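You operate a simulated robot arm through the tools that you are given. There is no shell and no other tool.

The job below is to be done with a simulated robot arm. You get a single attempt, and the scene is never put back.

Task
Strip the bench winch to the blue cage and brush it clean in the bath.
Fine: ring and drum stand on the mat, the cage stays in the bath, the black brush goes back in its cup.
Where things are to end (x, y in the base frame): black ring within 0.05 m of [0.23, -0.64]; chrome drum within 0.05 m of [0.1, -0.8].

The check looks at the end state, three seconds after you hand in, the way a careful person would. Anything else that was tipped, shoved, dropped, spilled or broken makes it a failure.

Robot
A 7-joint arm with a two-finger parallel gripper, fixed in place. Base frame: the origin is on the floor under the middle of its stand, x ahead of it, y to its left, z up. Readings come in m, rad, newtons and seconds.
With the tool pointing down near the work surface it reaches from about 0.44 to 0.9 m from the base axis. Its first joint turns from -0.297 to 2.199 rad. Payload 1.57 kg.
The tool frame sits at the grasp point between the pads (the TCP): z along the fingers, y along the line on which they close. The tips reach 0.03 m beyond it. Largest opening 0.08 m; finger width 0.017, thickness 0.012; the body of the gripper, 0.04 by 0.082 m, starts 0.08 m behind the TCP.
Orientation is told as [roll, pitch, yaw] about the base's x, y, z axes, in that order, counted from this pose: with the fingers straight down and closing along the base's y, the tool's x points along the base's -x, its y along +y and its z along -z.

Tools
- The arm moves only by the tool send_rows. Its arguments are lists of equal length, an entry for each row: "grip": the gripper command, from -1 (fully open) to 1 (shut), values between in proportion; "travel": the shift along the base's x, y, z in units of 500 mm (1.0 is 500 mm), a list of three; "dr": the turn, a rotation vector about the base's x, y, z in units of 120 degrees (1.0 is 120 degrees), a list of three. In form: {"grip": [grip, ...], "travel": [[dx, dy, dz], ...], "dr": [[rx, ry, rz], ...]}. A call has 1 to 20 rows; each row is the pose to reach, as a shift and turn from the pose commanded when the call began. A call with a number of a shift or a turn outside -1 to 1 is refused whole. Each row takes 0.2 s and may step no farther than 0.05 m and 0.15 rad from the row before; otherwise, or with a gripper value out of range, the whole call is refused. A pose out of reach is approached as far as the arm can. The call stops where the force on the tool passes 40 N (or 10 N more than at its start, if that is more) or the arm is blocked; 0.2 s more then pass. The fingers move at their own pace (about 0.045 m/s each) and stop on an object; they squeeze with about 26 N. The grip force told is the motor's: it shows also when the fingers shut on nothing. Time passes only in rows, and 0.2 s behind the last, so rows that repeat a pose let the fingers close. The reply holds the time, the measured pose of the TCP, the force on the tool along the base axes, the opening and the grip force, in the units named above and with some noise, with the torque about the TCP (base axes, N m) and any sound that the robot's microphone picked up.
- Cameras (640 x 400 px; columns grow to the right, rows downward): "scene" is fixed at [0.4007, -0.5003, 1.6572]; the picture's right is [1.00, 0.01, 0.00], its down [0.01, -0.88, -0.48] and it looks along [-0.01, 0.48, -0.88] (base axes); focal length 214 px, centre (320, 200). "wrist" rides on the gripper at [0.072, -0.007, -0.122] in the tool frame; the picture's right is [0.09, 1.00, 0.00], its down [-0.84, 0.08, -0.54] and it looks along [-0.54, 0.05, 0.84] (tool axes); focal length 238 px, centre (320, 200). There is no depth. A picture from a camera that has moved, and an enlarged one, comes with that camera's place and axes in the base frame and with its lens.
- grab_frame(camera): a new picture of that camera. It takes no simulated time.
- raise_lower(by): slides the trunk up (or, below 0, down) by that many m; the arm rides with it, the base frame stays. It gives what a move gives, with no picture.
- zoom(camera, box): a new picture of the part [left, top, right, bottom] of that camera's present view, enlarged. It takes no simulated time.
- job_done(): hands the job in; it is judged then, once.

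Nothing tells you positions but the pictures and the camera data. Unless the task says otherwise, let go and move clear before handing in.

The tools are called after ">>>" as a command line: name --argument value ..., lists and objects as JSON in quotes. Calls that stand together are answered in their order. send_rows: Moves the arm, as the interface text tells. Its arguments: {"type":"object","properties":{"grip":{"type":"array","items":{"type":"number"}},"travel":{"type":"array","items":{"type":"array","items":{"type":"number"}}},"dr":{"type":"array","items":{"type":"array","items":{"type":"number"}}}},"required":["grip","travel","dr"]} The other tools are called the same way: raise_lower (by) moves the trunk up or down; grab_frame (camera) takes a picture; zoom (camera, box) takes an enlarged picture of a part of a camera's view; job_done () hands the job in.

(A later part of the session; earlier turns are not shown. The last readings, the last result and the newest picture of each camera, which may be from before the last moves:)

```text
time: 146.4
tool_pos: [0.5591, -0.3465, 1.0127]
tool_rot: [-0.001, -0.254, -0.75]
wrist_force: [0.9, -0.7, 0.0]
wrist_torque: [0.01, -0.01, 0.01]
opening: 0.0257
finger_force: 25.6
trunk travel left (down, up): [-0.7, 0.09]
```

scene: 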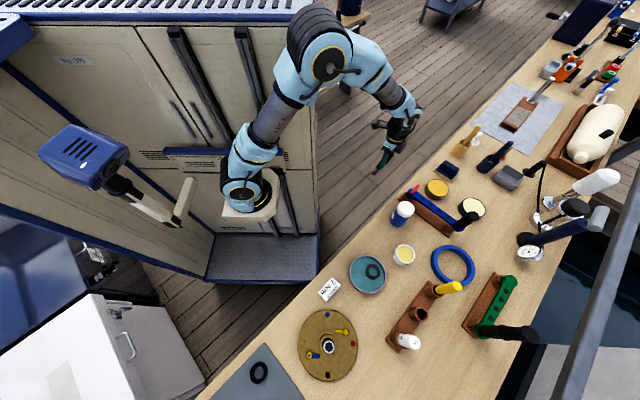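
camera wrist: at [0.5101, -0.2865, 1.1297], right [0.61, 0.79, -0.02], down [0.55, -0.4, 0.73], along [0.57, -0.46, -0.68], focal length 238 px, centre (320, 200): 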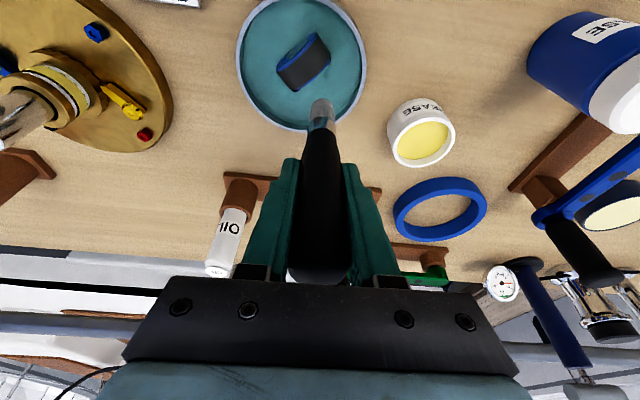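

>>> send_rows --grip '[1, 1]' --travel '[[0, 0, -0.002], [0, 0, -0.003]]' --dr '[[0, 0, 0], [0, 0, 0]]'

>>> zoom --camera "wrist" --box '[240, 40, 400, 170]'

```text
time: 147.0
tool_pos: [0.5572, -0.3461, 1.0109]
tool_rot: [0.002, -0.252, -0.747]
wrist_force: [0.1, 0.4, 4.4]
wrist_torque: [0.08, 0.01, 0.0]
opening: 0.0256
finger_force: 26.0
trunk travel left (down, up): [-0.7, 0.09]
```

```text
3.08 times, centred on (320, 105) of wrist
camera zoom: at [0.4812, -0.2831, 1.1117], right [0.61, 0.79, -0.02], down [0.55, -0.4, 0.73], along [0.57, -0.46, -0.68], focal length 733 px, centre (320, 492)
```

zoom: 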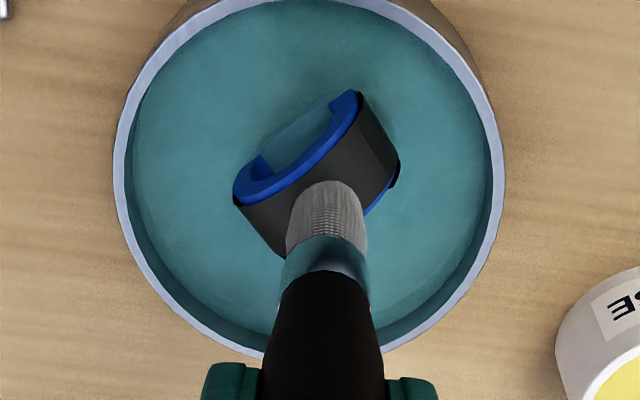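

The brush has made contact on the lying cage, but there is no room to tip it toward -x. The sound way is to return the brush to its cup, set the cage upright with the gripper, then re-grip the brush straight. I'll raise the brush and measure its tilt in the grip.

>>> send_rows --grip '[1, 1, 1, 1]' --travel '[[0, 0, 0.04], [0, 0, 0.1], [0, 0, 0.18], [0, 0, 0.2]]' --dr '[[0, 0, 0], [0, 0, 0], [0, 0, 0], [0, 0, 0]]'

>>> zoom --camera "wrist" --box '[280, 80, 360, 160]'

>>> zoom --camera "wrist" --box '[240, 30, 340, 110]'

>>> grab_frame --camera "scene"

```text
time: 148.0
tool_pos: [0.5583, -0.3452, 1.1113]
tool_rot: [0.0, -0.251, -0.75]
wrist_force: [0.9, -0.3, -0.9]
wrist_torque: [0.02, 0.0, 0.02]
opening: 0.0255
finger_force: 26.0
trunk travel left (down, up): [-0.7, 0.09]
```

```text
5.00 times, centred on (320, 120) of wrist
camera zoom: at [0.4819, -0.2822, 1.2113], right [0.61, 0.79, -0.02], down [0.55, -0.4, 0.73], along [0.57, -0.46, -0.68], focal length 1192 px, centre (320, 600)
```

zoom: 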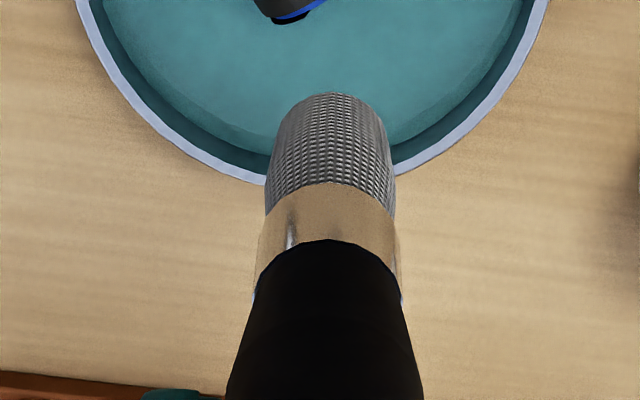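

```text
5.00 times, centred on (290, 70) of wrist
camera zoom: at [0.4819, -0.2822, 1.2113], right [0.61, 0.79, -0.02], down [0.55, -0.4, 0.73], along [0.57, -0.46, -0.68], focal length 1192 px, centre (470, 850)
```

zoom: 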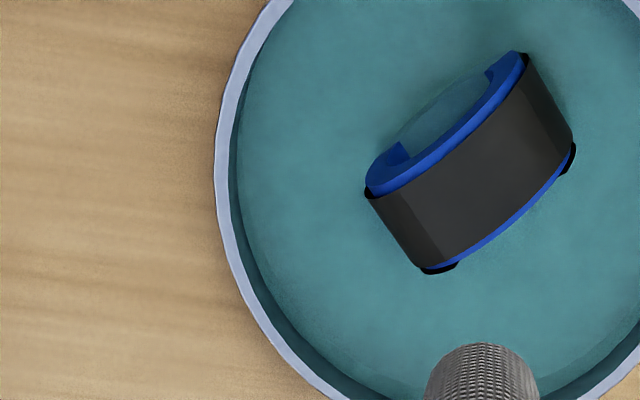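

```text
taken
```

scene: 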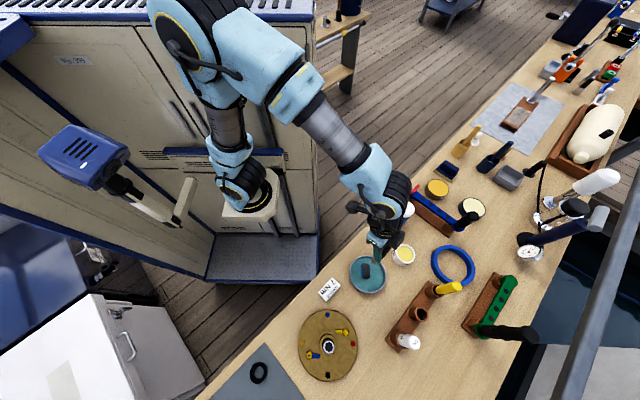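

The brush leans about 12.7° in the grip, so I'll set the gripper tilt to match and hold the brush exactly vertical, then carry it back over its cup.

>>> send_rows --grip '[1, 1, 1, 1, 1, 1, 1]' --travel '[[0.05, -0.046, 0.008], [0.1, -0.092, 0.008], [0.15, -0.138, 0.008], [0.2, -0.184, 0.008], [0.25, -0.23, 0.008], [0.3044, -0.278, 0.008], [0.3044, -0.278, 0.008]]' --dr '[[0.003, 0.003, 0], [0.006, 0.0066, 0], [0.0102, 0.011, 0], [0.0102, 0.011, 0], [0.0102, 0.011, 0], [0.0102, 0.011, 0], [0.0102, 0.011, 0]]'

>>> grab_frame --camera "wrist"

>>> zoom --camera "wrist" --box '[270, 50, 370, 150]'

>>> zoom --camera "scene" --box '[380, 260, 500, 360]'

```text
time: 149.6
tool_pos: [0.7105, -0.4856, 1.116]
tool_rot: [0.001, -0.221, -0.75]
wrist_force: [0.6, 0.3, -0.4]
wrist_torque: [-0.02, -0.03, -0.02]
opening: 0.0257
finger_force: 25.4
trunk travel left (down, up): [-0.7, 0.09]
```

```text
taken
camera wrist: at [0.6352, -0.4246, 1.2189], right [0.61, 0.79, -0.02], down [0.56, -0.42, 0.71], along [0.56, -0.45, -0.7], focal length 238 px, centre (320, 200)
```

wrist: 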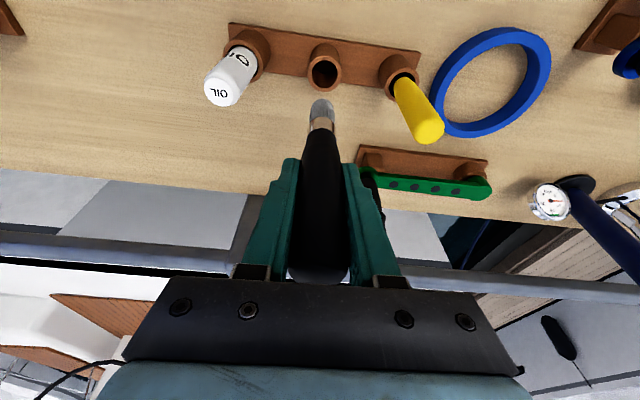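

```text
4.00 times, centred on (320, 100) of wrist
camera zoom: at [0.6352, -0.4246, 1.2189], right [0.61, 0.79, -0.02], down [0.56, -0.42, 0.71], along [0.56, -0.45, -0.7], focal length 953 px, centre (320, 600)
```

zoom: 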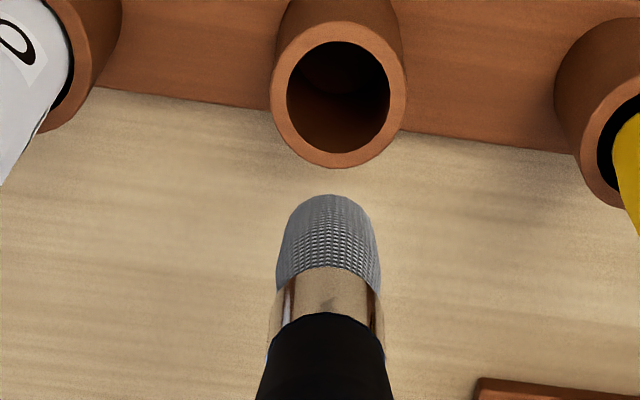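

```text
4.00 times, centred on (440, 310) of scene
camera zoom: at [0.4007, -0.5003, 1.6572], right [1.0, 0.01, 0.0], down [0.01, -0.88, -0.48], along [-0.01, 0.48, -0.88], focal length 858 px, centre (-160, -240)
```

zoom: 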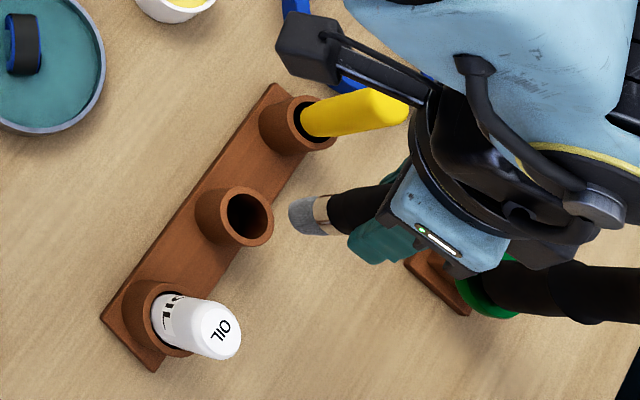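

The bristle tip is aligned with the cup opening to within about 1 mm. I'll lower to just above the rim and check again.

>>> send_rows --grip '[1, 1, 1, 1]' --travel '[[0, 0, -0.06], [0, 0, -0.12], [0, 0, -0.16], [0, 0, -0.17]]' --dr '[[0, 0, 0], [0, 0, 0], [0, 0, 0], [0, 0, 0]]'

>>> zoom --camera "wrist" --box '[270, 50, 370, 150]'

>>> zoom --camera "scene" --box '[380, 260, 500, 360]'

```text
time: 150.6
tool_pos: [0.7105, -0.4848, 1.0297]
tool_rot: [-0.001, -0.221, -0.748]
wrist_force: [-0.5, 0.5, -0.5]
wrist_torque: [-0.03, 0.0, -0.02]
opening: 0.0258
finger_force: 26.0
trunk travel left (down, up): [-0.7, 0.09]
```

```text
4.00 times, centred on (320, 100) of wrist
camera zoom: at [0.6363, -0.4236, 1.1328], right [0.61, 0.79, -0.02], down [0.56, -0.42, 0.71], along [0.55, -0.45, -0.7], focal length 953 px, centre (320, 600)
```

zoom: 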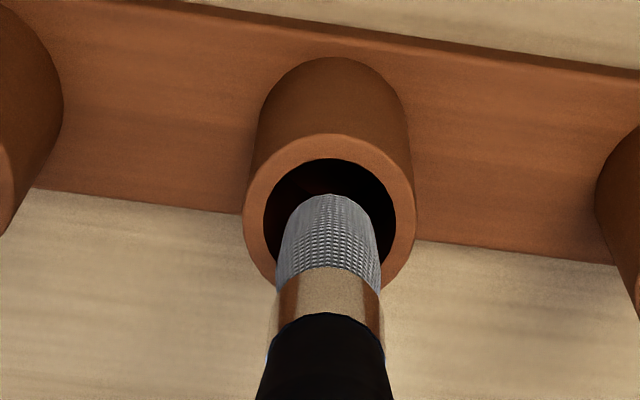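

```text
4.00 times, centred on (440, 310) of scene
camera zoom: at [0.4007, -0.5003, 1.6572], right [1.0, 0.01, 0.0], down [0.01, -0.88, -0.48], along [-0.01, 0.48, -0.88], focal length 858 px, centre (-160, -240)
```

zoom: 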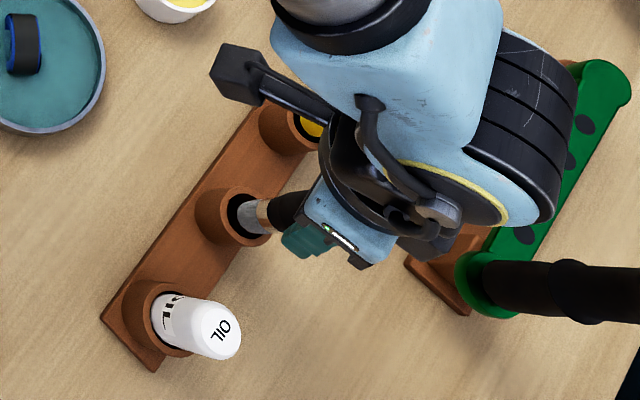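

The bristles are entering the cup centred. I'll continue down slowly.

>>> send_rows --grip '[1, 1, 1, 1, 1, 1]' --travel '[[0, 0, -0.02], [0, 0, -0.04], [0, 0, -0.06], [0, 0, -0.08], [0, 0, -0.09], [0, 0, -0.09]]' --dr '[[0, 0, 0], [0, 0, 0], [0, 0, 0], [0, 0, 0], [0, 0, 0], [0, 0, 0]]'

>>> zoom --camera "wrist" --box '[240, 50, 400, 290]'

```text
time: 152.0
tool_pos: [0.7094, -0.4847, 0.9836]
tool_rot: [0.001, -0.221, -0.748]
wrist_force: [-0.9, -1.0, 0.5]
wrist_torque: [0.01, -0.01, 0.01]
opening: 0.0256
finger_force: 25.7
trunk travel left (down, up): [-0.7, 0.09]
```

```text
1.67 times, centred on (320, 170) of wrist
camera zoom: at [0.6351, -0.4244, 1.0879], right [0.61, 0.79, -0.02], down [0.56, -0.42, 0.71], along [0.55, -0.45, -0.7], focal length 397 px, centre (320, 250)
```

zoom: 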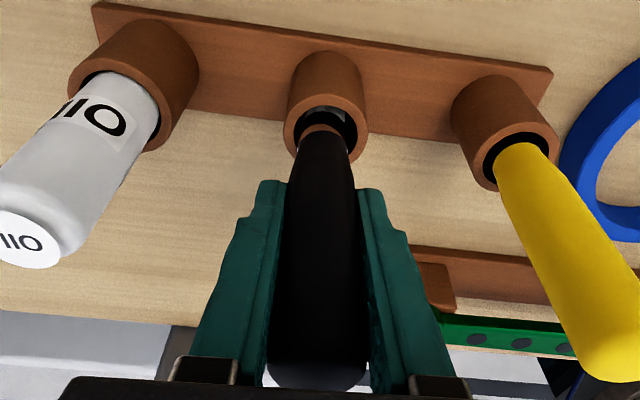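

>>> send_rows --grip '[1, 1, 1, 1]' --travel '[[0, 0, -0.008], [0, 0, -0.014], [0, 0, -0.02], [0, 0, -0.022]]' --dr '[[0, 0, 0], [0, 0, 0], [0, 0, 0], [0, 0, 0]]'

```text
time: 153.0
tool_pos: [0.7116, -0.4854, 0.9744]
tool_rot: [0.0, -0.222, -0.748]
wrist_force: [0.1, -0.3, -0.2]
wrist_torque: [0.01, 0.0, 0.03]
opening: 0.0259
finger_force: 25.9
trunk travel left (down, up): [-0.7, 0.09]
```

>>> send_rows --grip '[1, 1, 1]' --travel '[[0, 0, -0.004], [0, 0, -0.008], [0, 0, -0.008]]' --dr '[[0, 0, 0], [0, 0, 0], [0, 0, 0]]'

```text
time: 153.8
tool_pos: [0.7099, -0.4841, 0.9714]
tool_rot: [-0.001, -0.225, -0.748]
wrist_force: [-2.7, 2.5, 13.1]
wrist_torque: [0.27, 0.36, 0.0]
opening: 0.0255
finger_force: 25.8
trunk travel left (down, up): [-0.7, 0.09]
```

The brush rests on the cup floor. I'll ease the load, open moderately, and rise straight up.

>>> send_rows --grip '[1, -0.4, -0.4, -0.4, -0.4, -0.4, -0.4, -0.4, -0.4]' --travel '[[0, 0, 0.0025], [0, 0, 0.0025], [0, 0, 0.0025], [0, 0, 0.0025], [0, 0, 0.03], [0, 0, 0.1], [0, 0, 0.18], [0, 0, 0.26], [0, 0, 0.3]]' --dr '[[0, 0, 0], [0, 0, 0], [0, 0, 0], [0, 0, 0], [0, 0, 0], [0, 0, 0], [0, 0, 0], [0, 0, 0], [0, 0, 0]]'

>>> grab_frame --camera "wrist"

>>> zoom --camera "scene" --box '[380, 260, 500, 360]'

```text
time: 155.8
tool_pos: [0.7116, -0.486, 1.1213]
tool_rot: [0.0, -0.22, -0.746]
wrist_force: [0.0, 0.2, -0.1]
wrist_torque: [0.01, 0.03, -0.01]
opening: 0.0563
finger_force: 0.1
trunk travel left (down, up): [-0.7, 0.09]
```

```text
taken
camera wrist: at [0.6381, -0.4252, 1.2241], right [0.61, 0.79, -0.02], down [0.56, -0.42, 0.71], along [0.55, -0.45, -0.7], focal length 238 px, centre (320, 200)
```

wrist: 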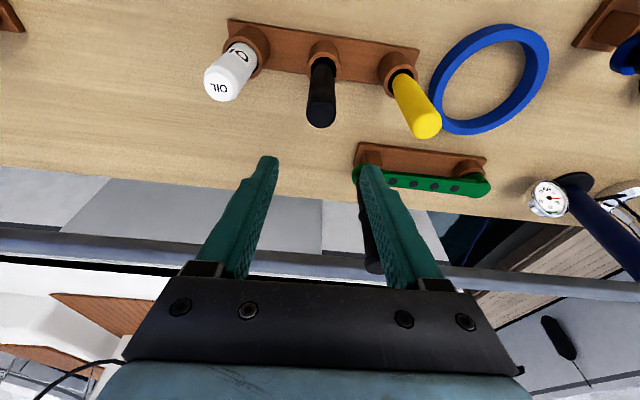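

```text
4.00 times, centred on (440, 310) of scene
camera zoom: at [0.4007, -0.5003, 1.6572], right [1.0, 0.01, 0.0], down [0.01, -0.88, -0.48], along [-0.01, 0.48, -0.88], focal length 858 px, centre (-160, -240)
```

zoom: 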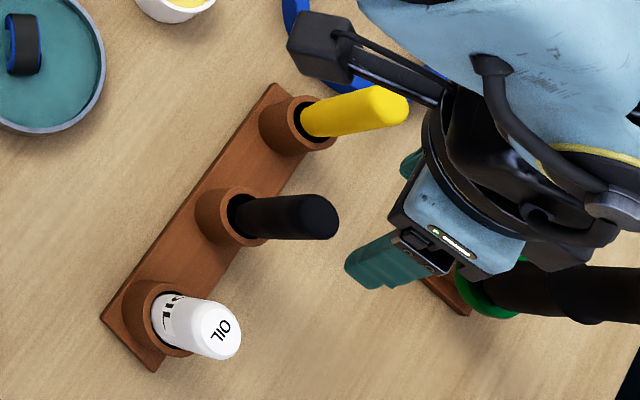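

The brush is standing back in its cup. Now I'll go over the bath with the gripper upright at yaw 0 to locate the lying cage precisely.

>>> send_rows --grip '[-0.75, -0.75, -0.75, -0.75, -0.75, -0.75, -0.75]' --travel '[[-0.05, 0.035, 0], [-0.11, 0.075, 0], [-0.17, 0.115, 0], [-0.23, 0.155, 0], [-0.29, 0.195, 0], [-0.35, 0.235, -0.03], [-0.363, 0.252, -0.08]]' --dr '[[0.036, 0.0388, 0], [0.072, 0.0776, 0], [0.072, 0.0776, 0], [0.072, 0.0776, 0], [0.072, 0.0776, 0], [0.072, 0.0776, 0], [0.072, 0.0776, 0]]'

>>> send_rows --grip '[-0.75, -0.75, -0.75, -0.75, -0.75, -0.75, -0.75]' --travel '[[0, 0, 0], [0, 0, 0], [0, 0, 0], [0, 0, 0], [0, 0, 0], [0, 0, 0], [0, 0, 0]]' --dr '[[0, 0, 0.06], [0, 0, 0.12], [0, 0, 0.18], [0, 0, 0.24], [0, 0, 0.3], [0, 0, 0.3567], [0, 0, 0.3567]]'

>>> grab_frame --camera "wrist"

>>> zoom --camera "wrist" --box '[250, 60, 400, 200]'

```text
time: 157.4
tool_pos: [0.5297, -0.3613, 1.08]
tool_rot: [0.0, -0.001, -0.749]
wrist_force: [-0.4, 1.0, -0.5]
wrist_torque: [0.02, 0.01, 0.0]
opening: 0.0697
finger_force: 0.1
trunk travel left (down, up): [-0.7, 0.09]
```

```text
time: 159.0
tool_pos: [0.5296, -0.3598, 1.0797]
tool_rot: [0.001, -0.001, -0.001]
wrist_force: [-0.2, -0.7, -0.8]
wrist_torque: [0.02, 0.01, 0.03]
opening: 0.0701
finger_force: 0.0
trunk travel left (down, up): [-0.7, 0.09]
```

```text
taken
camera wrist: at [0.4585, -0.3666, 1.2018], right [-0.09, 1.0, 0.0], down [0.84, 0.08, 0.54], along [0.54, 0.05, -0.84], focal length 238 px, centre (320, 200)
```

wrist: 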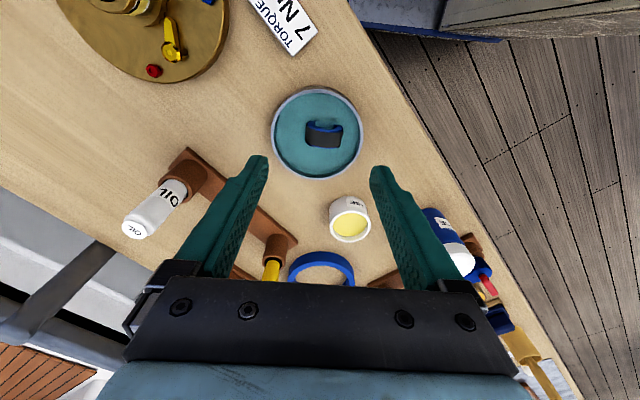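

```text
2.86 times, centred on (325, 130) of wrist
camera zoom: at [0.4585, -0.3666, 1.2018], right [-0.09, 1.0, 0.0], down [0.84, 0.08, 0.54], along [0.54, 0.05, -0.84], focal length 681 px, centre (306, 400)
```

zoom: 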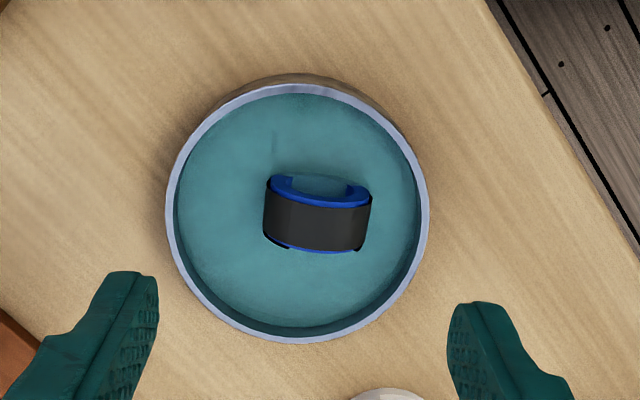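

The cage centre is at (0.5585, -0.352, 0.879) with its axis along x. I'll grip it across y with the tool pitched +35°, then roll the wrist to -55° so it ends upright. First I'll go to the stand-off.

>>> send_rows --grip '[-0.65, -0.65, -0.65, -0.65, -0.65, -0.65, -0.65, -0.65]' --travel '[[0.04, 0.002, 0], [0.09, 0.004, 0], [0.14, 0.006, -0.01], [0.19, 0.008, -0.02], [0.2184, 0.0096, -0.04], [0.2184, 0.0096, -0.1], [0.2184, 0.0096, -0.16], [0.2184, 0.0096, -0.172]]' --dr '[[0, 0.06, 0], [0, 0.12, 0], [0, 0.18, 0], [0, 0.24, 0], [0, 0.2917, 0], [0, 0.2917, 0], [0, 0.2917, 0], [0, 0.2917, 0]]'

>>> grab_frame --camera "wrist"

>>> grab_frame --camera "scene"

```text
time: 160.8
tool_pos: [0.6393, -0.3538, 0.9937]
tool_rot: [-0.001, 0.61, -0.001]
wrist_force: [-1.0, -0.1, 0.2]
wrist_torque: [-0.02, 0.02, 0.0]
opening: 0.0661
finger_force: 0.1
trunk travel left (down, up): [-0.7, 0.09]
```

```text
taken
camera wrist: at [0.6506, -0.3608, 1.1346], right [-0.07, 1.0, 0.05], down [1.0, 0.08, -0.04], along [-0.04, 0.05, -1.0], focal length 238 px, centre (320, 200)
```

wrist: 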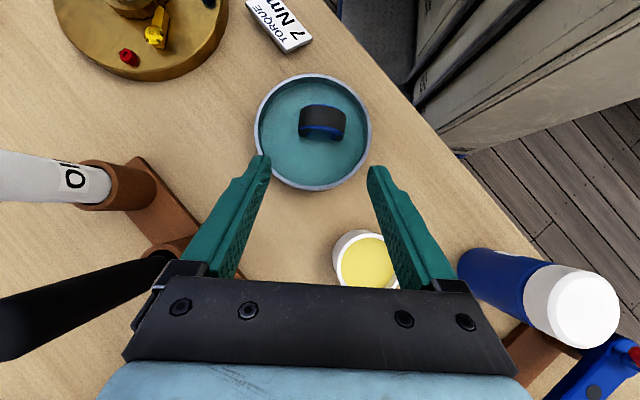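

```text
taken
```

scene: 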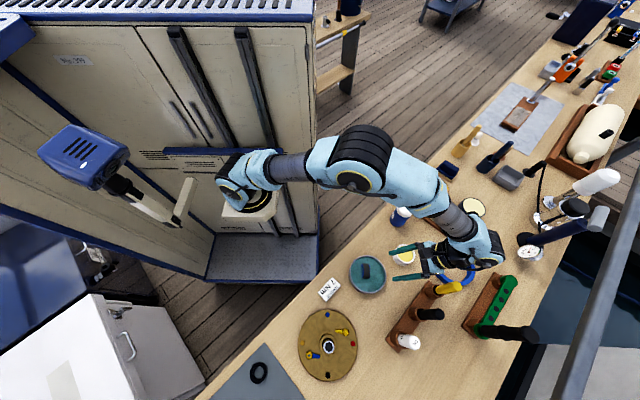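

>>> zoom --camera "wrist" --box '[250, 70, 380, 200]'

>>> zoom --camera "wrist" --box '[290, 90, 360, 150]'

```text
3.08 times, centred on (315, 135) of wrist
camera zoom: at [0.6506, -0.3608, 1.1346], right [-0.07, 1.0, 0.05], down [1.0, 0.08, -0.04], along [-0.04, 0.05, -1.0], focal length 733 px, centre (335, 400)
```

zoom: 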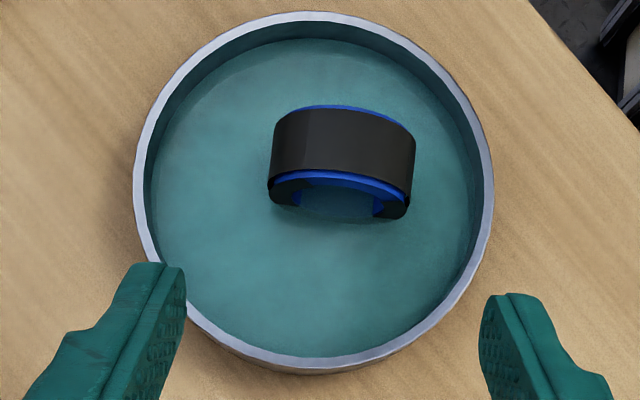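

```text
6.67 times, centred on (325, 120) of wrist
camera zoom: at [0.6506, -0.3608, 1.1346], right [-0.07, 1.0, 0.05], down [1.0, 0.08, -0.04], along [-0.04, 0.05, -1.0], focal length 1589 px, centre (287, 733)
```

zoom: 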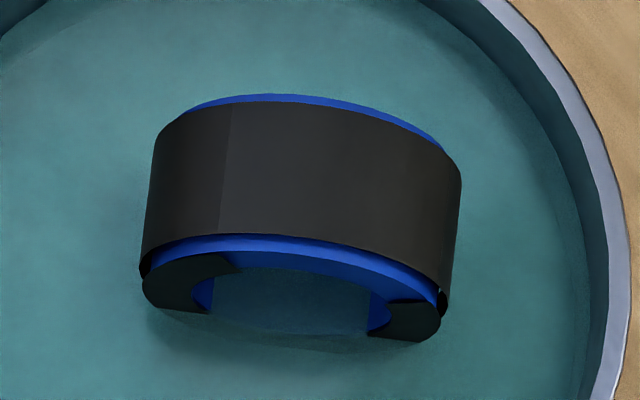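

The view straight down shows the former top face: one sector clean, black patches still on both sides. I'll advance along the tool axis and grip the cage across its diameter.

>>> send_rows --grip '[-0.65, -0.65, -0.65, -0.65]' --travel '[[-0.0462, -0.001, -0.0655], [-0.0924, -0.0018, -0.131], [-0.12, -0.0018, -0.1711], [-0.1386, -0.0018, -0.1966]]' --dr '[[0, 0, 0], [0, 0, 0], [0, 0, 0], [0, 0, 0]]'

>>> zoom --camera "wrist" --box '[230, 60, 410, 240]'

>>> zoom --camera "scene" --box '[340, 240, 420, 300]'

```text
time: 161.8
tool_pos: [0.5699, -0.3552, 0.8954]
tool_rot: [-0.002, 0.61, -0.002]
wrist_force: [-0.1, 0.0, -0.1]
wrist_torque: [0.0, 0.01, 0.0]
opening: 0.066
finger_force: 0.0
trunk travel left (down, up): [-0.7, 0.09]
```

```text
2.22 times, centred on (320, 150) of wrist
camera zoom: at [0.5809, -0.3621, 1.0363], right [-0.07, 1.0, 0.05], down [1.0, 0.08, -0.04], along [-0.04, 0.05, -1.0], focal length 530 px, centre (320, 311)
```

zoom: 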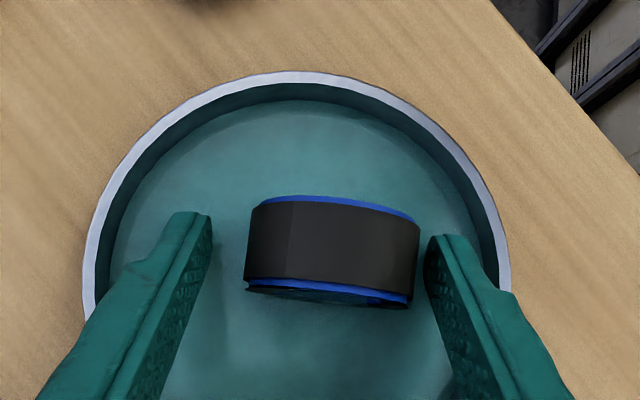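

```text
6.67 times, centred on (380, 270) of scene
camera zoom: at [0.4007, -0.5003, 1.6572], right [1.0, 0.01, 0.0], down [0.01, -0.88, -0.48], along [-0.01, 0.48, -0.88], focal length 1430 px, centre (-80, -267)
```

zoom: 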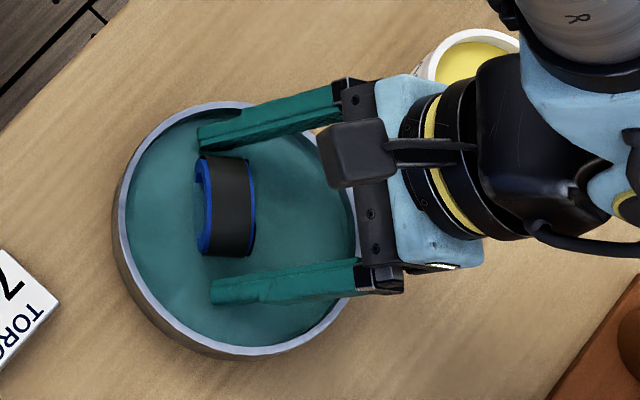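

>>> send_rows --grip '[-0.5, -0.4, -0.3, 0, 1, 1]' --travel '[[0, 0, 0], [0, 0, 0], [0, 0, 0], [0, 0, 0], [0, 0, 0], [0, 0, 0]]' --dr '[[0, 0, 0], [0, 0, 0], [0, 0, 0], [0, 0, 0], [0, 0, 0], [0, 0, 0]]'

>>> zoom --camera "wrist" --box '[230, 60, 410, 240]'

```text
time: 163.2
tool_pos: [0.5693, -0.3554, 0.8946]
tool_rot: [-0.001, 0.609, -0.001]
wrist_force: [-0.1, 0.4, -0.1]
wrist_torque: [0.01, -0.05, 0.0]
opening: 0.0515
finger_force: 26.1
trunk travel left (down, up): [-0.7, 0.09]
```

```text
2.22 times, centred on (320, 150) of wrist
camera zoom: at [0.5811, -0.3622, 1.0365], right [-0.07, 1.0, 0.05], down [1.0, 0.08, -0.04], along [-0.04, 0.05, -1.0], focal length 530 px, centre (320, 311)
```

zoom: 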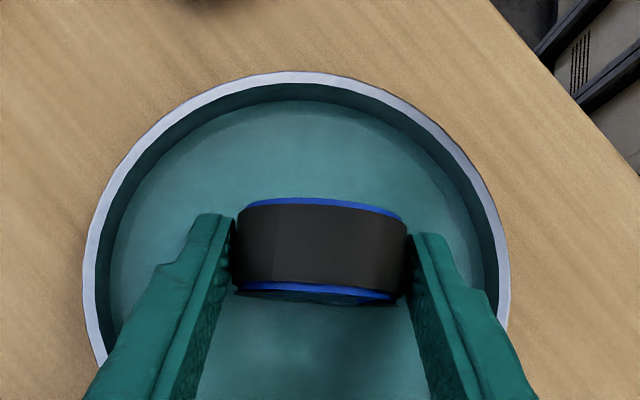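

The cage is gripped. I'll lift it clear of the bath and roll the wrist by -90° about y in the air.

>>> send_rows --grip '[1, 1, 1, 1, 1, 1, 1, 1, 1, 1, 1, 1, 1, 1, 1, 1, 1]' --travel '[[0, 0, 0.05], [0, 0, 0.12], [0.02, -0.01, 0.2], [0.05, -0.03, 0.28], [0.05, -0.03, 0.3], [0.05, -0.03, 0.3], [0.05, -0.03, 0.3], [0.05, -0.03, 0.3], [0.05, -0.03, 0.3], [0.05, -0.03, 0.3], [0.05, -0.03, 0.3], [0.05, -0.03, 0.3], [0.05, -0.03, 0.3], [0.05, -0.03, 0.3], [0.05, -0.03, 0.3], [0.05, -0.03, 0.3], [0.05, -0.03, 0.3]]' --dr '[[0, 0, 0], [0, 0, 0], [0, 0, 0], [0, 0, 0], [0, -0.0625, 0], [0, -0.125, 0], [0, -0.1875, 0], [0, -0.25, 0], [0, -0.3125, 0], [0, -0.375, 0], [0, -0.4375, 0], [0, -0.5, 0], [0, -0.5625, 0], [0, -0.625, 0], [0, -0.6875, 0], [0, -0.75, 0], [0, -0.75, 0]]'

>>> grab_frame --camera "wrist"

>>> grab_frame --camera "scene"

```text
time: 166.8
tool_pos: [0.5945, -0.3704, 1.0464]
tool_rot: [0.0, -0.961, -0.002]
wrist_force: [0.1, 0.4, -1.8]
wrist_torque: [-0.01, 0.03, 0.0]
opening: 0.0512
finger_force: 26.4
trunk travel left (down, up): [-0.7, 0.09]
```

```text
taken
camera wrist: at [0.4536, -0.3771, 1.0571], right [-0.05, 1.0, -0.08], down [0.04, 0.08, 1.0], along [1.0, 0.05, -0.04], focal length 238 px, centre (320, 200)
```

wrist: 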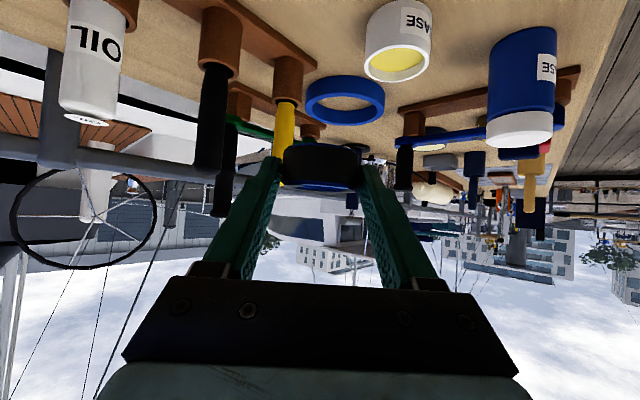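

```text
taken
```

scene: 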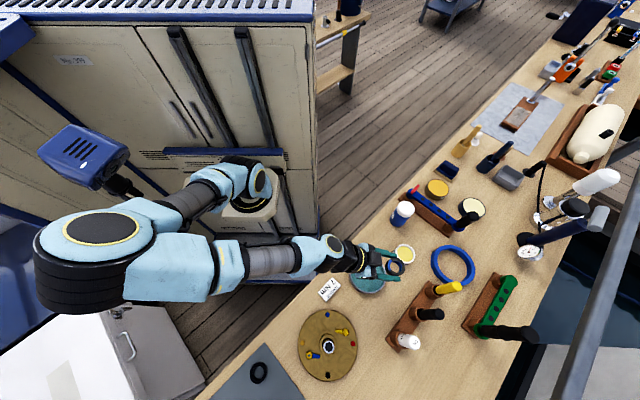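

>>> zoom --camera "wrist" --box '[260, 120, 390, 220]'

>>> zoom --camera "scene" --box '[350, 230, 430, 300]'

```text
4.00 times, centred on (325, 170) of wrist
camera zoom: at [0.4536, -0.3771, 1.0571], right [-0.05, 1.0, -0.08], down [0.04, 0.08, 1.0], along [1.0, 0.05, -0.04], focal length 953 px, centre (300, 320)
```

zoom: 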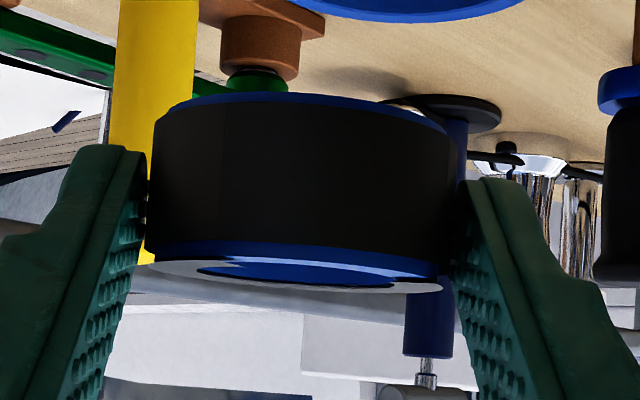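

```text
5.71 times, centred on (390, 265) of scene
camera zoom: at [0.4007, -0.5003, 1.6572], right [1.0, 0.01, 0.0], down [0.01, -0.88, -0.48], along [-0.01, 0.48, -0.88], focal length 1226 px, centre (-80, -171)
```

zoom: 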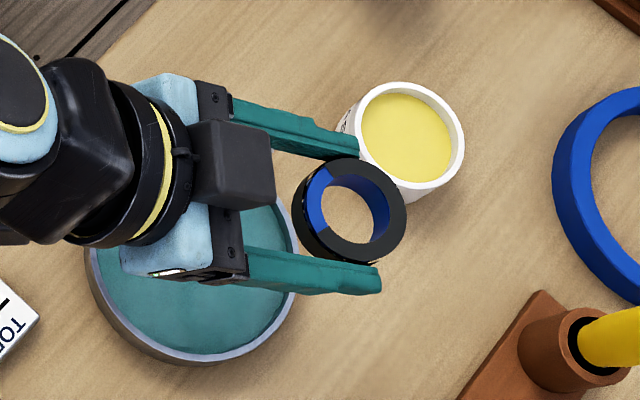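

The cage is upright again in the grip, with one sector clean. Setting it down at this exact pitch would bring the camera near the torque sign. So I'll use -45°, touch down with a slight lean, and let it settle flat.

>>> send_rows --grip '[1, 1, 1, 1, 1]' --travel '[[-0.03, 0.006, 0], [-0.06, 0.012, -0.03], [-0.081, 0.016, -0.09], [-0.081, 0.016, -0.15], [-0.081, 0.016, -0.19]]' --dr '[[0, 0.0417, 0], [0, 0.0833, 0], [0, 0.0833, 0], [0, 0.0833, 0], [0, 0.0833, 0]]'

>>> grab_frame --camera "wrist"

>>> zoom --camera "scene" --box '[340, 240, 420, 300]'

```text
time: 168.0
tool_pos: [0.5521, -0.3614, 0.9486]
tool_rot: [0.002, -0.786, -0.002]
wrist_force: [-0.7, 0.2, -0.9]
wrist_torque: [-0.03, 0.03, 0.02]
opening: 0.0518
finger_force: 26.4
trunk travel left (down, up): [-0.7, 0.09]
```

```text
taken
camera wrist: at [0.4161, -0.3678, 0.9851], right [-0.06, 1.0, -0.06], down [0.21, 0.08, 0.97], along [0.98, 0.05, -0.21], focal length 238 px, centre (320, 200)
```

wrist: 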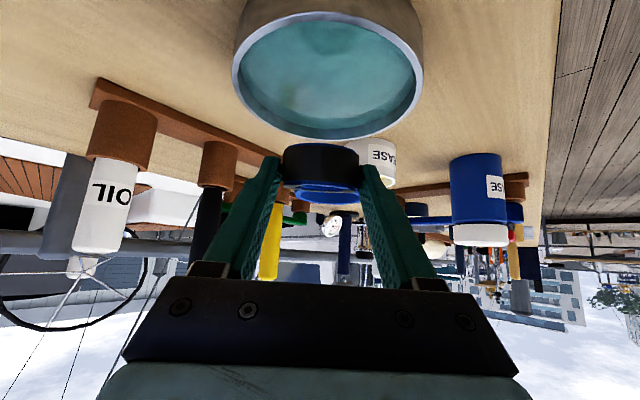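

```text
6.67 times, centred on (380, 270) of scene
camera zoom: at [0.4007, -0.5003, 1.6572], right [1.0, 0.01, 0.0], down [0.01, -0.88, -0.48], along [-0.01, 0.48, -0.88], focal length 1430 px, centre (-80, -267)
```

zoom: 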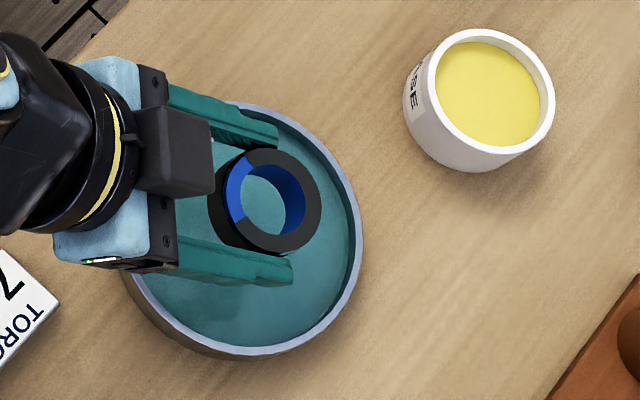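

>>> send_rows --grip '[1, 1, 1, 1]' --travel '[[0.003, -0.002, -0.05], [0.003, -0.002, -0.09], [0.003, -0.002, -0.11], [0.003, -0.002, -0.118]]' --dr '[[0, 0, 0], [0, 0, 0], [0, 0, 0], [0, 0, 0]]'

>>> zoom --camera "scene" --box '[340, 240, 420, 300]'

```text
time: 169.0
tool_pos: [0.5558, -0.3632, 0.8911]
tool_rot: [0.0, -0.785, -0.003]
wrist_force: [-0.2, -0.8, 0.2]
wrist_torque: [-0.03, 0.0, 0.02]
opening: 0.0517
finger_force: 26.0
trunk travel left (down, up): [-0.7, 0.09]
```

```text
6.67 times, centred on (380, 270) of scene
camera zoom: at [0.4007, -0.5003, 1.6572], right [1.0, 0.01, 0.0], down [0.01, -0.88, -0.48], along [-0.01, 0.48, -0.88], focal length 1430 px, centre (-80, -267)
```

zoom: 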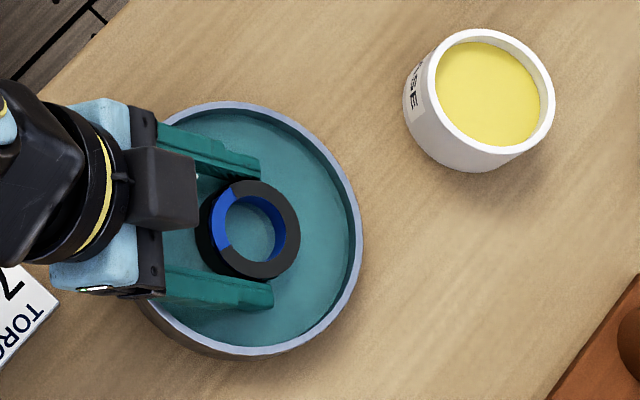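

>>> send_rows --grip '[1, 1, 1]' --travel '[[0, 0, -0.004], [0, 0, -0.008], [0, 0, -0.008]]' --dr '[[0, 0, 0], [0, 0, 0], [0, 0, 0]]'

```text
time: 169.8
tool_pos: [0.5557, -0.3638, 0.8881]
tool_rot: [-0.003, -0.787, 0.001]
wrist_force: [-1.2, 0.5, 16.4]
wrist_torque: [0.0, -0.53, 0.01]
opening: 0.0518
finger_force: 26.5
trunk travel left (down, up): [-0.7, 0.09]
```

The cage's lower edge touches the floor. I'll ease, open, and let it settle, then retreat along the tool axis.

>>> send_rows --grip '[1, -0.5, -0.65, -0.65, -0.65, -0.65, -0.65, -0.65, -0.65]' --travel '[[0, 0, 0.003], [0, 0, 0.003], [0, 0, 0.003], [0, 0, 0.003], [-0.02, 0, 0.023], [-0.06, 0, 0.063], [-0.06, 0, 0.14], [-0.06, 0, 0.22], [-0.06, 0, 0.3]]' --dr '[[0, 0, 0], [0, 0, 0], [0, 0, 0], [0, 0, 0], [0, 0, 0], [0, 0, 0], [0, 0, 0], [0, 0, 0], [0, 0, 0]]'

>>> zoom --camera "scene" --box '[340, 240, 420, 300]'

>>> grab_frame --camera "wrist"

```text
time: 171.8
tool_pos: [0.5277, -0.3621, 1.038]
tool_rot: [0.0, -0.782, -0.002]
wrist_force: [0.3, -0.6, -1.0]
wrist_torque: [0.02, 0.02, 0.0]
opening: 0.0659
finger_force: 0.0
trunk travel left (down, up): [-0.7, 0.09]
```

```text
6.67 times, centred on (380, 270) of scene
camera zoom: at [0.4007, -0.5003, 1.6572], right [1.0, 0.01, 0.0], down [0.01, -0.88, -0.48], along [-0.01, 0.48, -0.88], focal length 1430 px, centre (-80, -267)
```

zoom: 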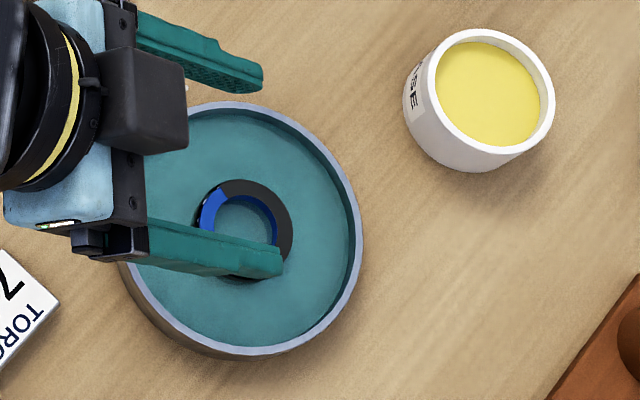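

```text
taken
camera wrist: at [0.3904, -0.3694, 1.0744], right [-0.06, 1.0, -0.07], down [0.21, 0.08, 0.97], along [0.98, 0.05, -0.21], focal length 238 px, centre (320, 200)
```

wrist: 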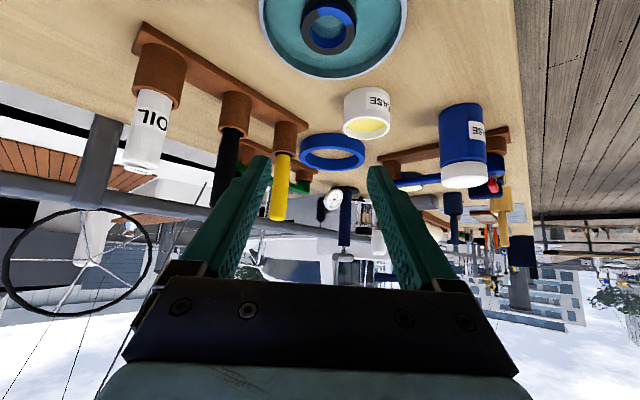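

The cage stands upright in the bath again. I'll zoom in on it from this lower angle.

>>> zoom --camera "wrist" --box '[290, 0, 370, 60]'

>>> zoom --camera "wrist" --box '[305, 0, 355, 50]'

```text
6.67 times, centred on (330, 30) of wrist
camera zoom: at [0.3904, -0.3694, 1.0744], right [-0.06, 1.0, -0.07], down [0.21, 0.08, 0.97], along [0.98, 0.05, -0.21], focal length 1589 px, centre (253, 1333)
```

zoom: 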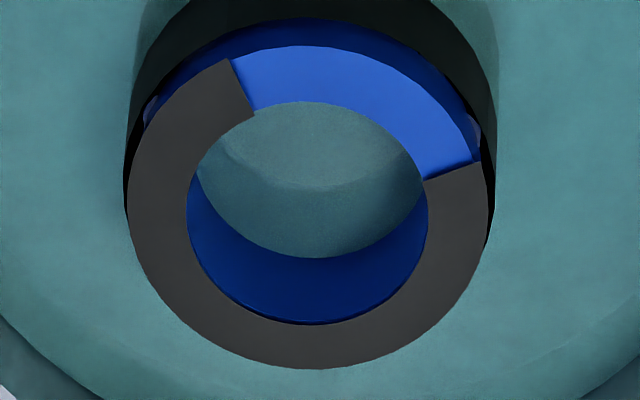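

```text
8.00 times, centred on (330, 25) of wrist
camera zoom: at [0.3904, -0.3694, 1.0744], right [-0.06, 1.0, -0.07], down [0.21, 0.08, 0.97], along [0.98, 0.05, -0.21], focal length 1907 px, centre (240, 1600)
```

zoom: 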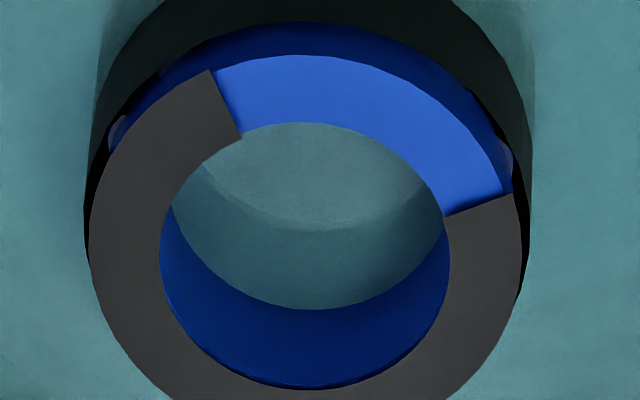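

One quadrant of the top plate is clean and three remain. I'll go get the brush again with a straight, lower grip for better stiffness.

>>> send_rows --grip '[-0.5, -0.5, -0.5, -0.5, -0.5, -0.5, -0.5, -0.5]' --travel '[[0, 0, 0.08], [0.02, 0, 0.14], [0.06, -0.02, 0.16], [0.1, -0.04, 0.16], [0.14, -0.06, 0.16], [0.18, -0.08, 0.16], [0.2, -0.1, 0.16], [0.2, -0.1, 0.16]]' --dr '[[0, 0.05, 0], [0, 0.115, 0], [0, 0.18, 0], [0, 0.245, 0], [0, 0.31, 0], [0, 0.375, 0], [0, 0.375, 0], [0, 0.375, 0]]'

>>> send_rows --grip '[-0.5, -0.5, -0.5, -0.5, -0.5, -0.5, -0.5]' --travel '[[0.03, -0.03, 0], [0.06, -0.06, 0], [0.09, -0.09, 0], [0.12, -0.12, 0], [0.15, -0.14, 0], [0.1656, -0.1442, -0.02], [0.1656, -0.1442, -0.02]]' --dr '[[0, 0, -0.06], [0, 0, -0.12], [0, 0, -0.18], [0, 0, -0.24], [0, 0, -0.3], [0, 0, -0.3567], [0, 0, -0.3567]]'

>>> grab_frame --camera "wrist"

>>> zoom --camera "wrist" --box '[240, 90, 400, 220]'

```text
time: 173.6
tool_pos: [0.6239, -0.4122, 1.1168]
tool_rot: [0.001, 0.002, -0.002]
wrist_force: [0.4, -0.6, -0.3]
wrist_torque: [-0.03, 0.0, -0.03]
opening: 0.06
finger_force: 0.2
trunk travel left (down, up): [-0.7, 0.09]
```

```text
time: 175.2
tool_pos: [0.7088, -0.4867, 1.1077]
tool_rot: [0.0, 0.001, -0.749]
wrist_force: [0.4, -0.4, -0.6]
wrist_torque: [0.03, -0.03, -0.02]
opening: 0.06
finger_force: 0.0
trunk travel left (down, up): [-0.7, 0.09]
```

```text
taken
camera wrist: at [0.6529, -0.4426, 1.2291], right [0.61, 0.79, 0.0], down [0.67, -0.51, 0.54], along [0.43, -0.33, -0.84], focal length 238 px, centre (320, 200)
```

wrist: 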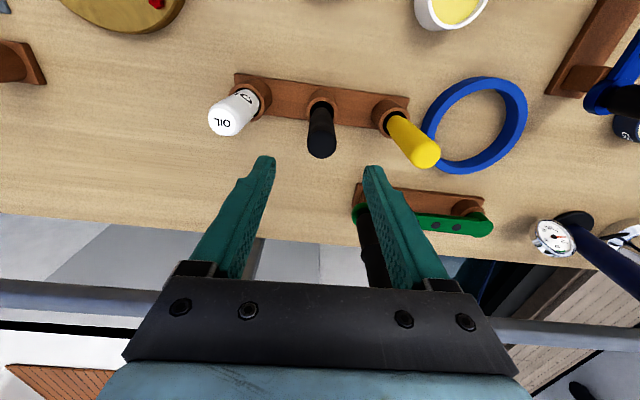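

```text
3.08 times, centred on (320, 155) of wrist
camera zoom: at [0.6529, -0.4426, 1.2291], right [0.61, 0.79, 0.0], down [0.67, -0.51, 0.54], along [0.43, -0.33, -0.84], focal length 733 px, centre (320, 338)
```

zoom: 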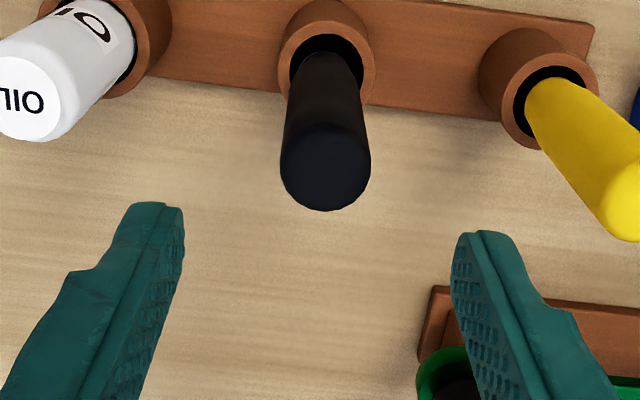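

The handle is aligned under the gripper again. I'll lower further than last time and grip.

>>> send_rows --grip '[-0.5, -0.5, -0.5, -0.5, -0.5, -0.5, -0.5]' --travel '[[0.001, -0.001, -0.06], [0.001, -0.001, -0.12], [0.001, -0.001, -0.18], [0.001, -0.001, -0.24], [0.001, -0.001, -0.28], [0.001, -0.001, -0.3], [0.001, -0.001, -0.304]]' --dr '[[0, 0, 0], [0, 0, 0], [0, 0, 0], [0, 0, 0], [0, 0, 0], [0, 0, 0], [0, 0, 0]]'

>>> grab_frame --camera "wrist"

```text
time: 176.8
tool_pos: [0.7076, -0.4876, 0.9547]
tool_rot: [0.0, 0.0, -0.747]
wrist_force: [0.3, 0.0, -0.8]
wrist_torque: [0.01, 0.0, 0.03]
opening: 0.0598
finger_force: 0.1
trunk travel left (down, up): [-0.7, 0.09]
```

```text
taken
camera wrist: at [0.6515, -0.4431, 1.0777], right [0.61, 0.79, 0.0], down [0.67, -0.51, 0.54], along [0.43, -0.33, -0.84], focal length 238 px, centre (320, 200)
```

wrist: 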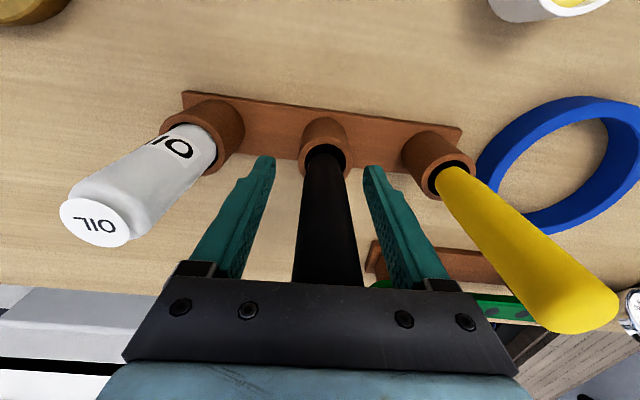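

>>> send_rows --grip '[0, 1, 1, 1]' --travel '[[0.002, 0.003, 0], [0.002, 0.003, 0], [0.002, 0.003, 0], [0.002, 0.003, 0]]' --dr '[[0, 0, 0], [0, 0, 0], [0, 0, 0], [0, 0, 0]]'

>>> send_rows --grip '[1, 1, 1, 1, 1, 1, 1, 1]' --travel '[[0, 0, 0.02], [0, 0, 0.05], [0, 0, 0.09], [0, 0, 0.14], [0, 0, 0.19], [0, 0, 0.24], [0, 0, 0.27], [0, 0, 0.27]]' --dr '[[0, 0, 0], [0, 0, 0], [0, 0, 0], [0, 0, 0], [0, 0, 0], [0, 0, 0], [0, 0, 0], [0, 0, 0]]'

>>> grab_frame --camera "wrist"

>>> zoom --camera "wrist" --box '[270, 80, 370, 180]'

```text
time: 177.8
tool_pos: [0.7088, -0.4863, 0.9561]
tool_rot: [-0.001, -0.001, -0.748]
wrist_force: [-0.3, -0.4, 0.3]
wrist_torque: [0.05, 0.0, 0.0]
opening: 0.0256
finger_force: 25.3
trunk travel left (down, up): [-0.7, 0.09]
```

```text
time: 179.6
tool_pos: [0.708, -0.484, 1.0899]
tool_rot: [-0.001, -0.001, -0.749]
wrist_force: [0.3, -0.3, -0.8]
wrist_torque: [0.0, -0.04, -0.04]
opening: 0.0254
finger_force: 26.0
trunk travel left (down, up): [-0.7, 0.09]
```

```text
taken
camera wrist: at [0.6524, -0.4404, 1.2125], right [0.61, 0.79, 0.0], down [0.67, -0.51, 0.54], along [0.43, -0.33, -0.84], focal length 238 px, centre (320, 200)
```

wrist: 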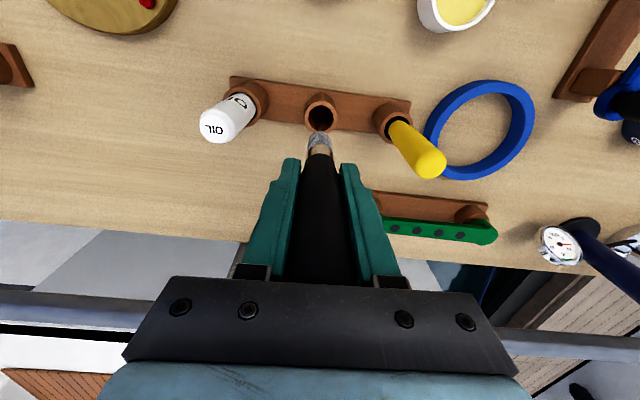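

```text
4.00 times, centred on (320, 130) of wrist
camera zoom: at [0.6524, -0.4404, 1.2125], right [0.61, 0.79, 0.0], down [0.67, -0.51, 0.54], along [0.43, -0.33, -0.84], focal length 953 px, centre (320, 480)
```

zoom: 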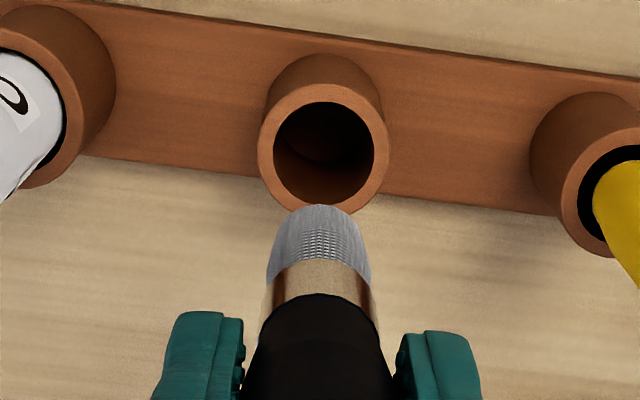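

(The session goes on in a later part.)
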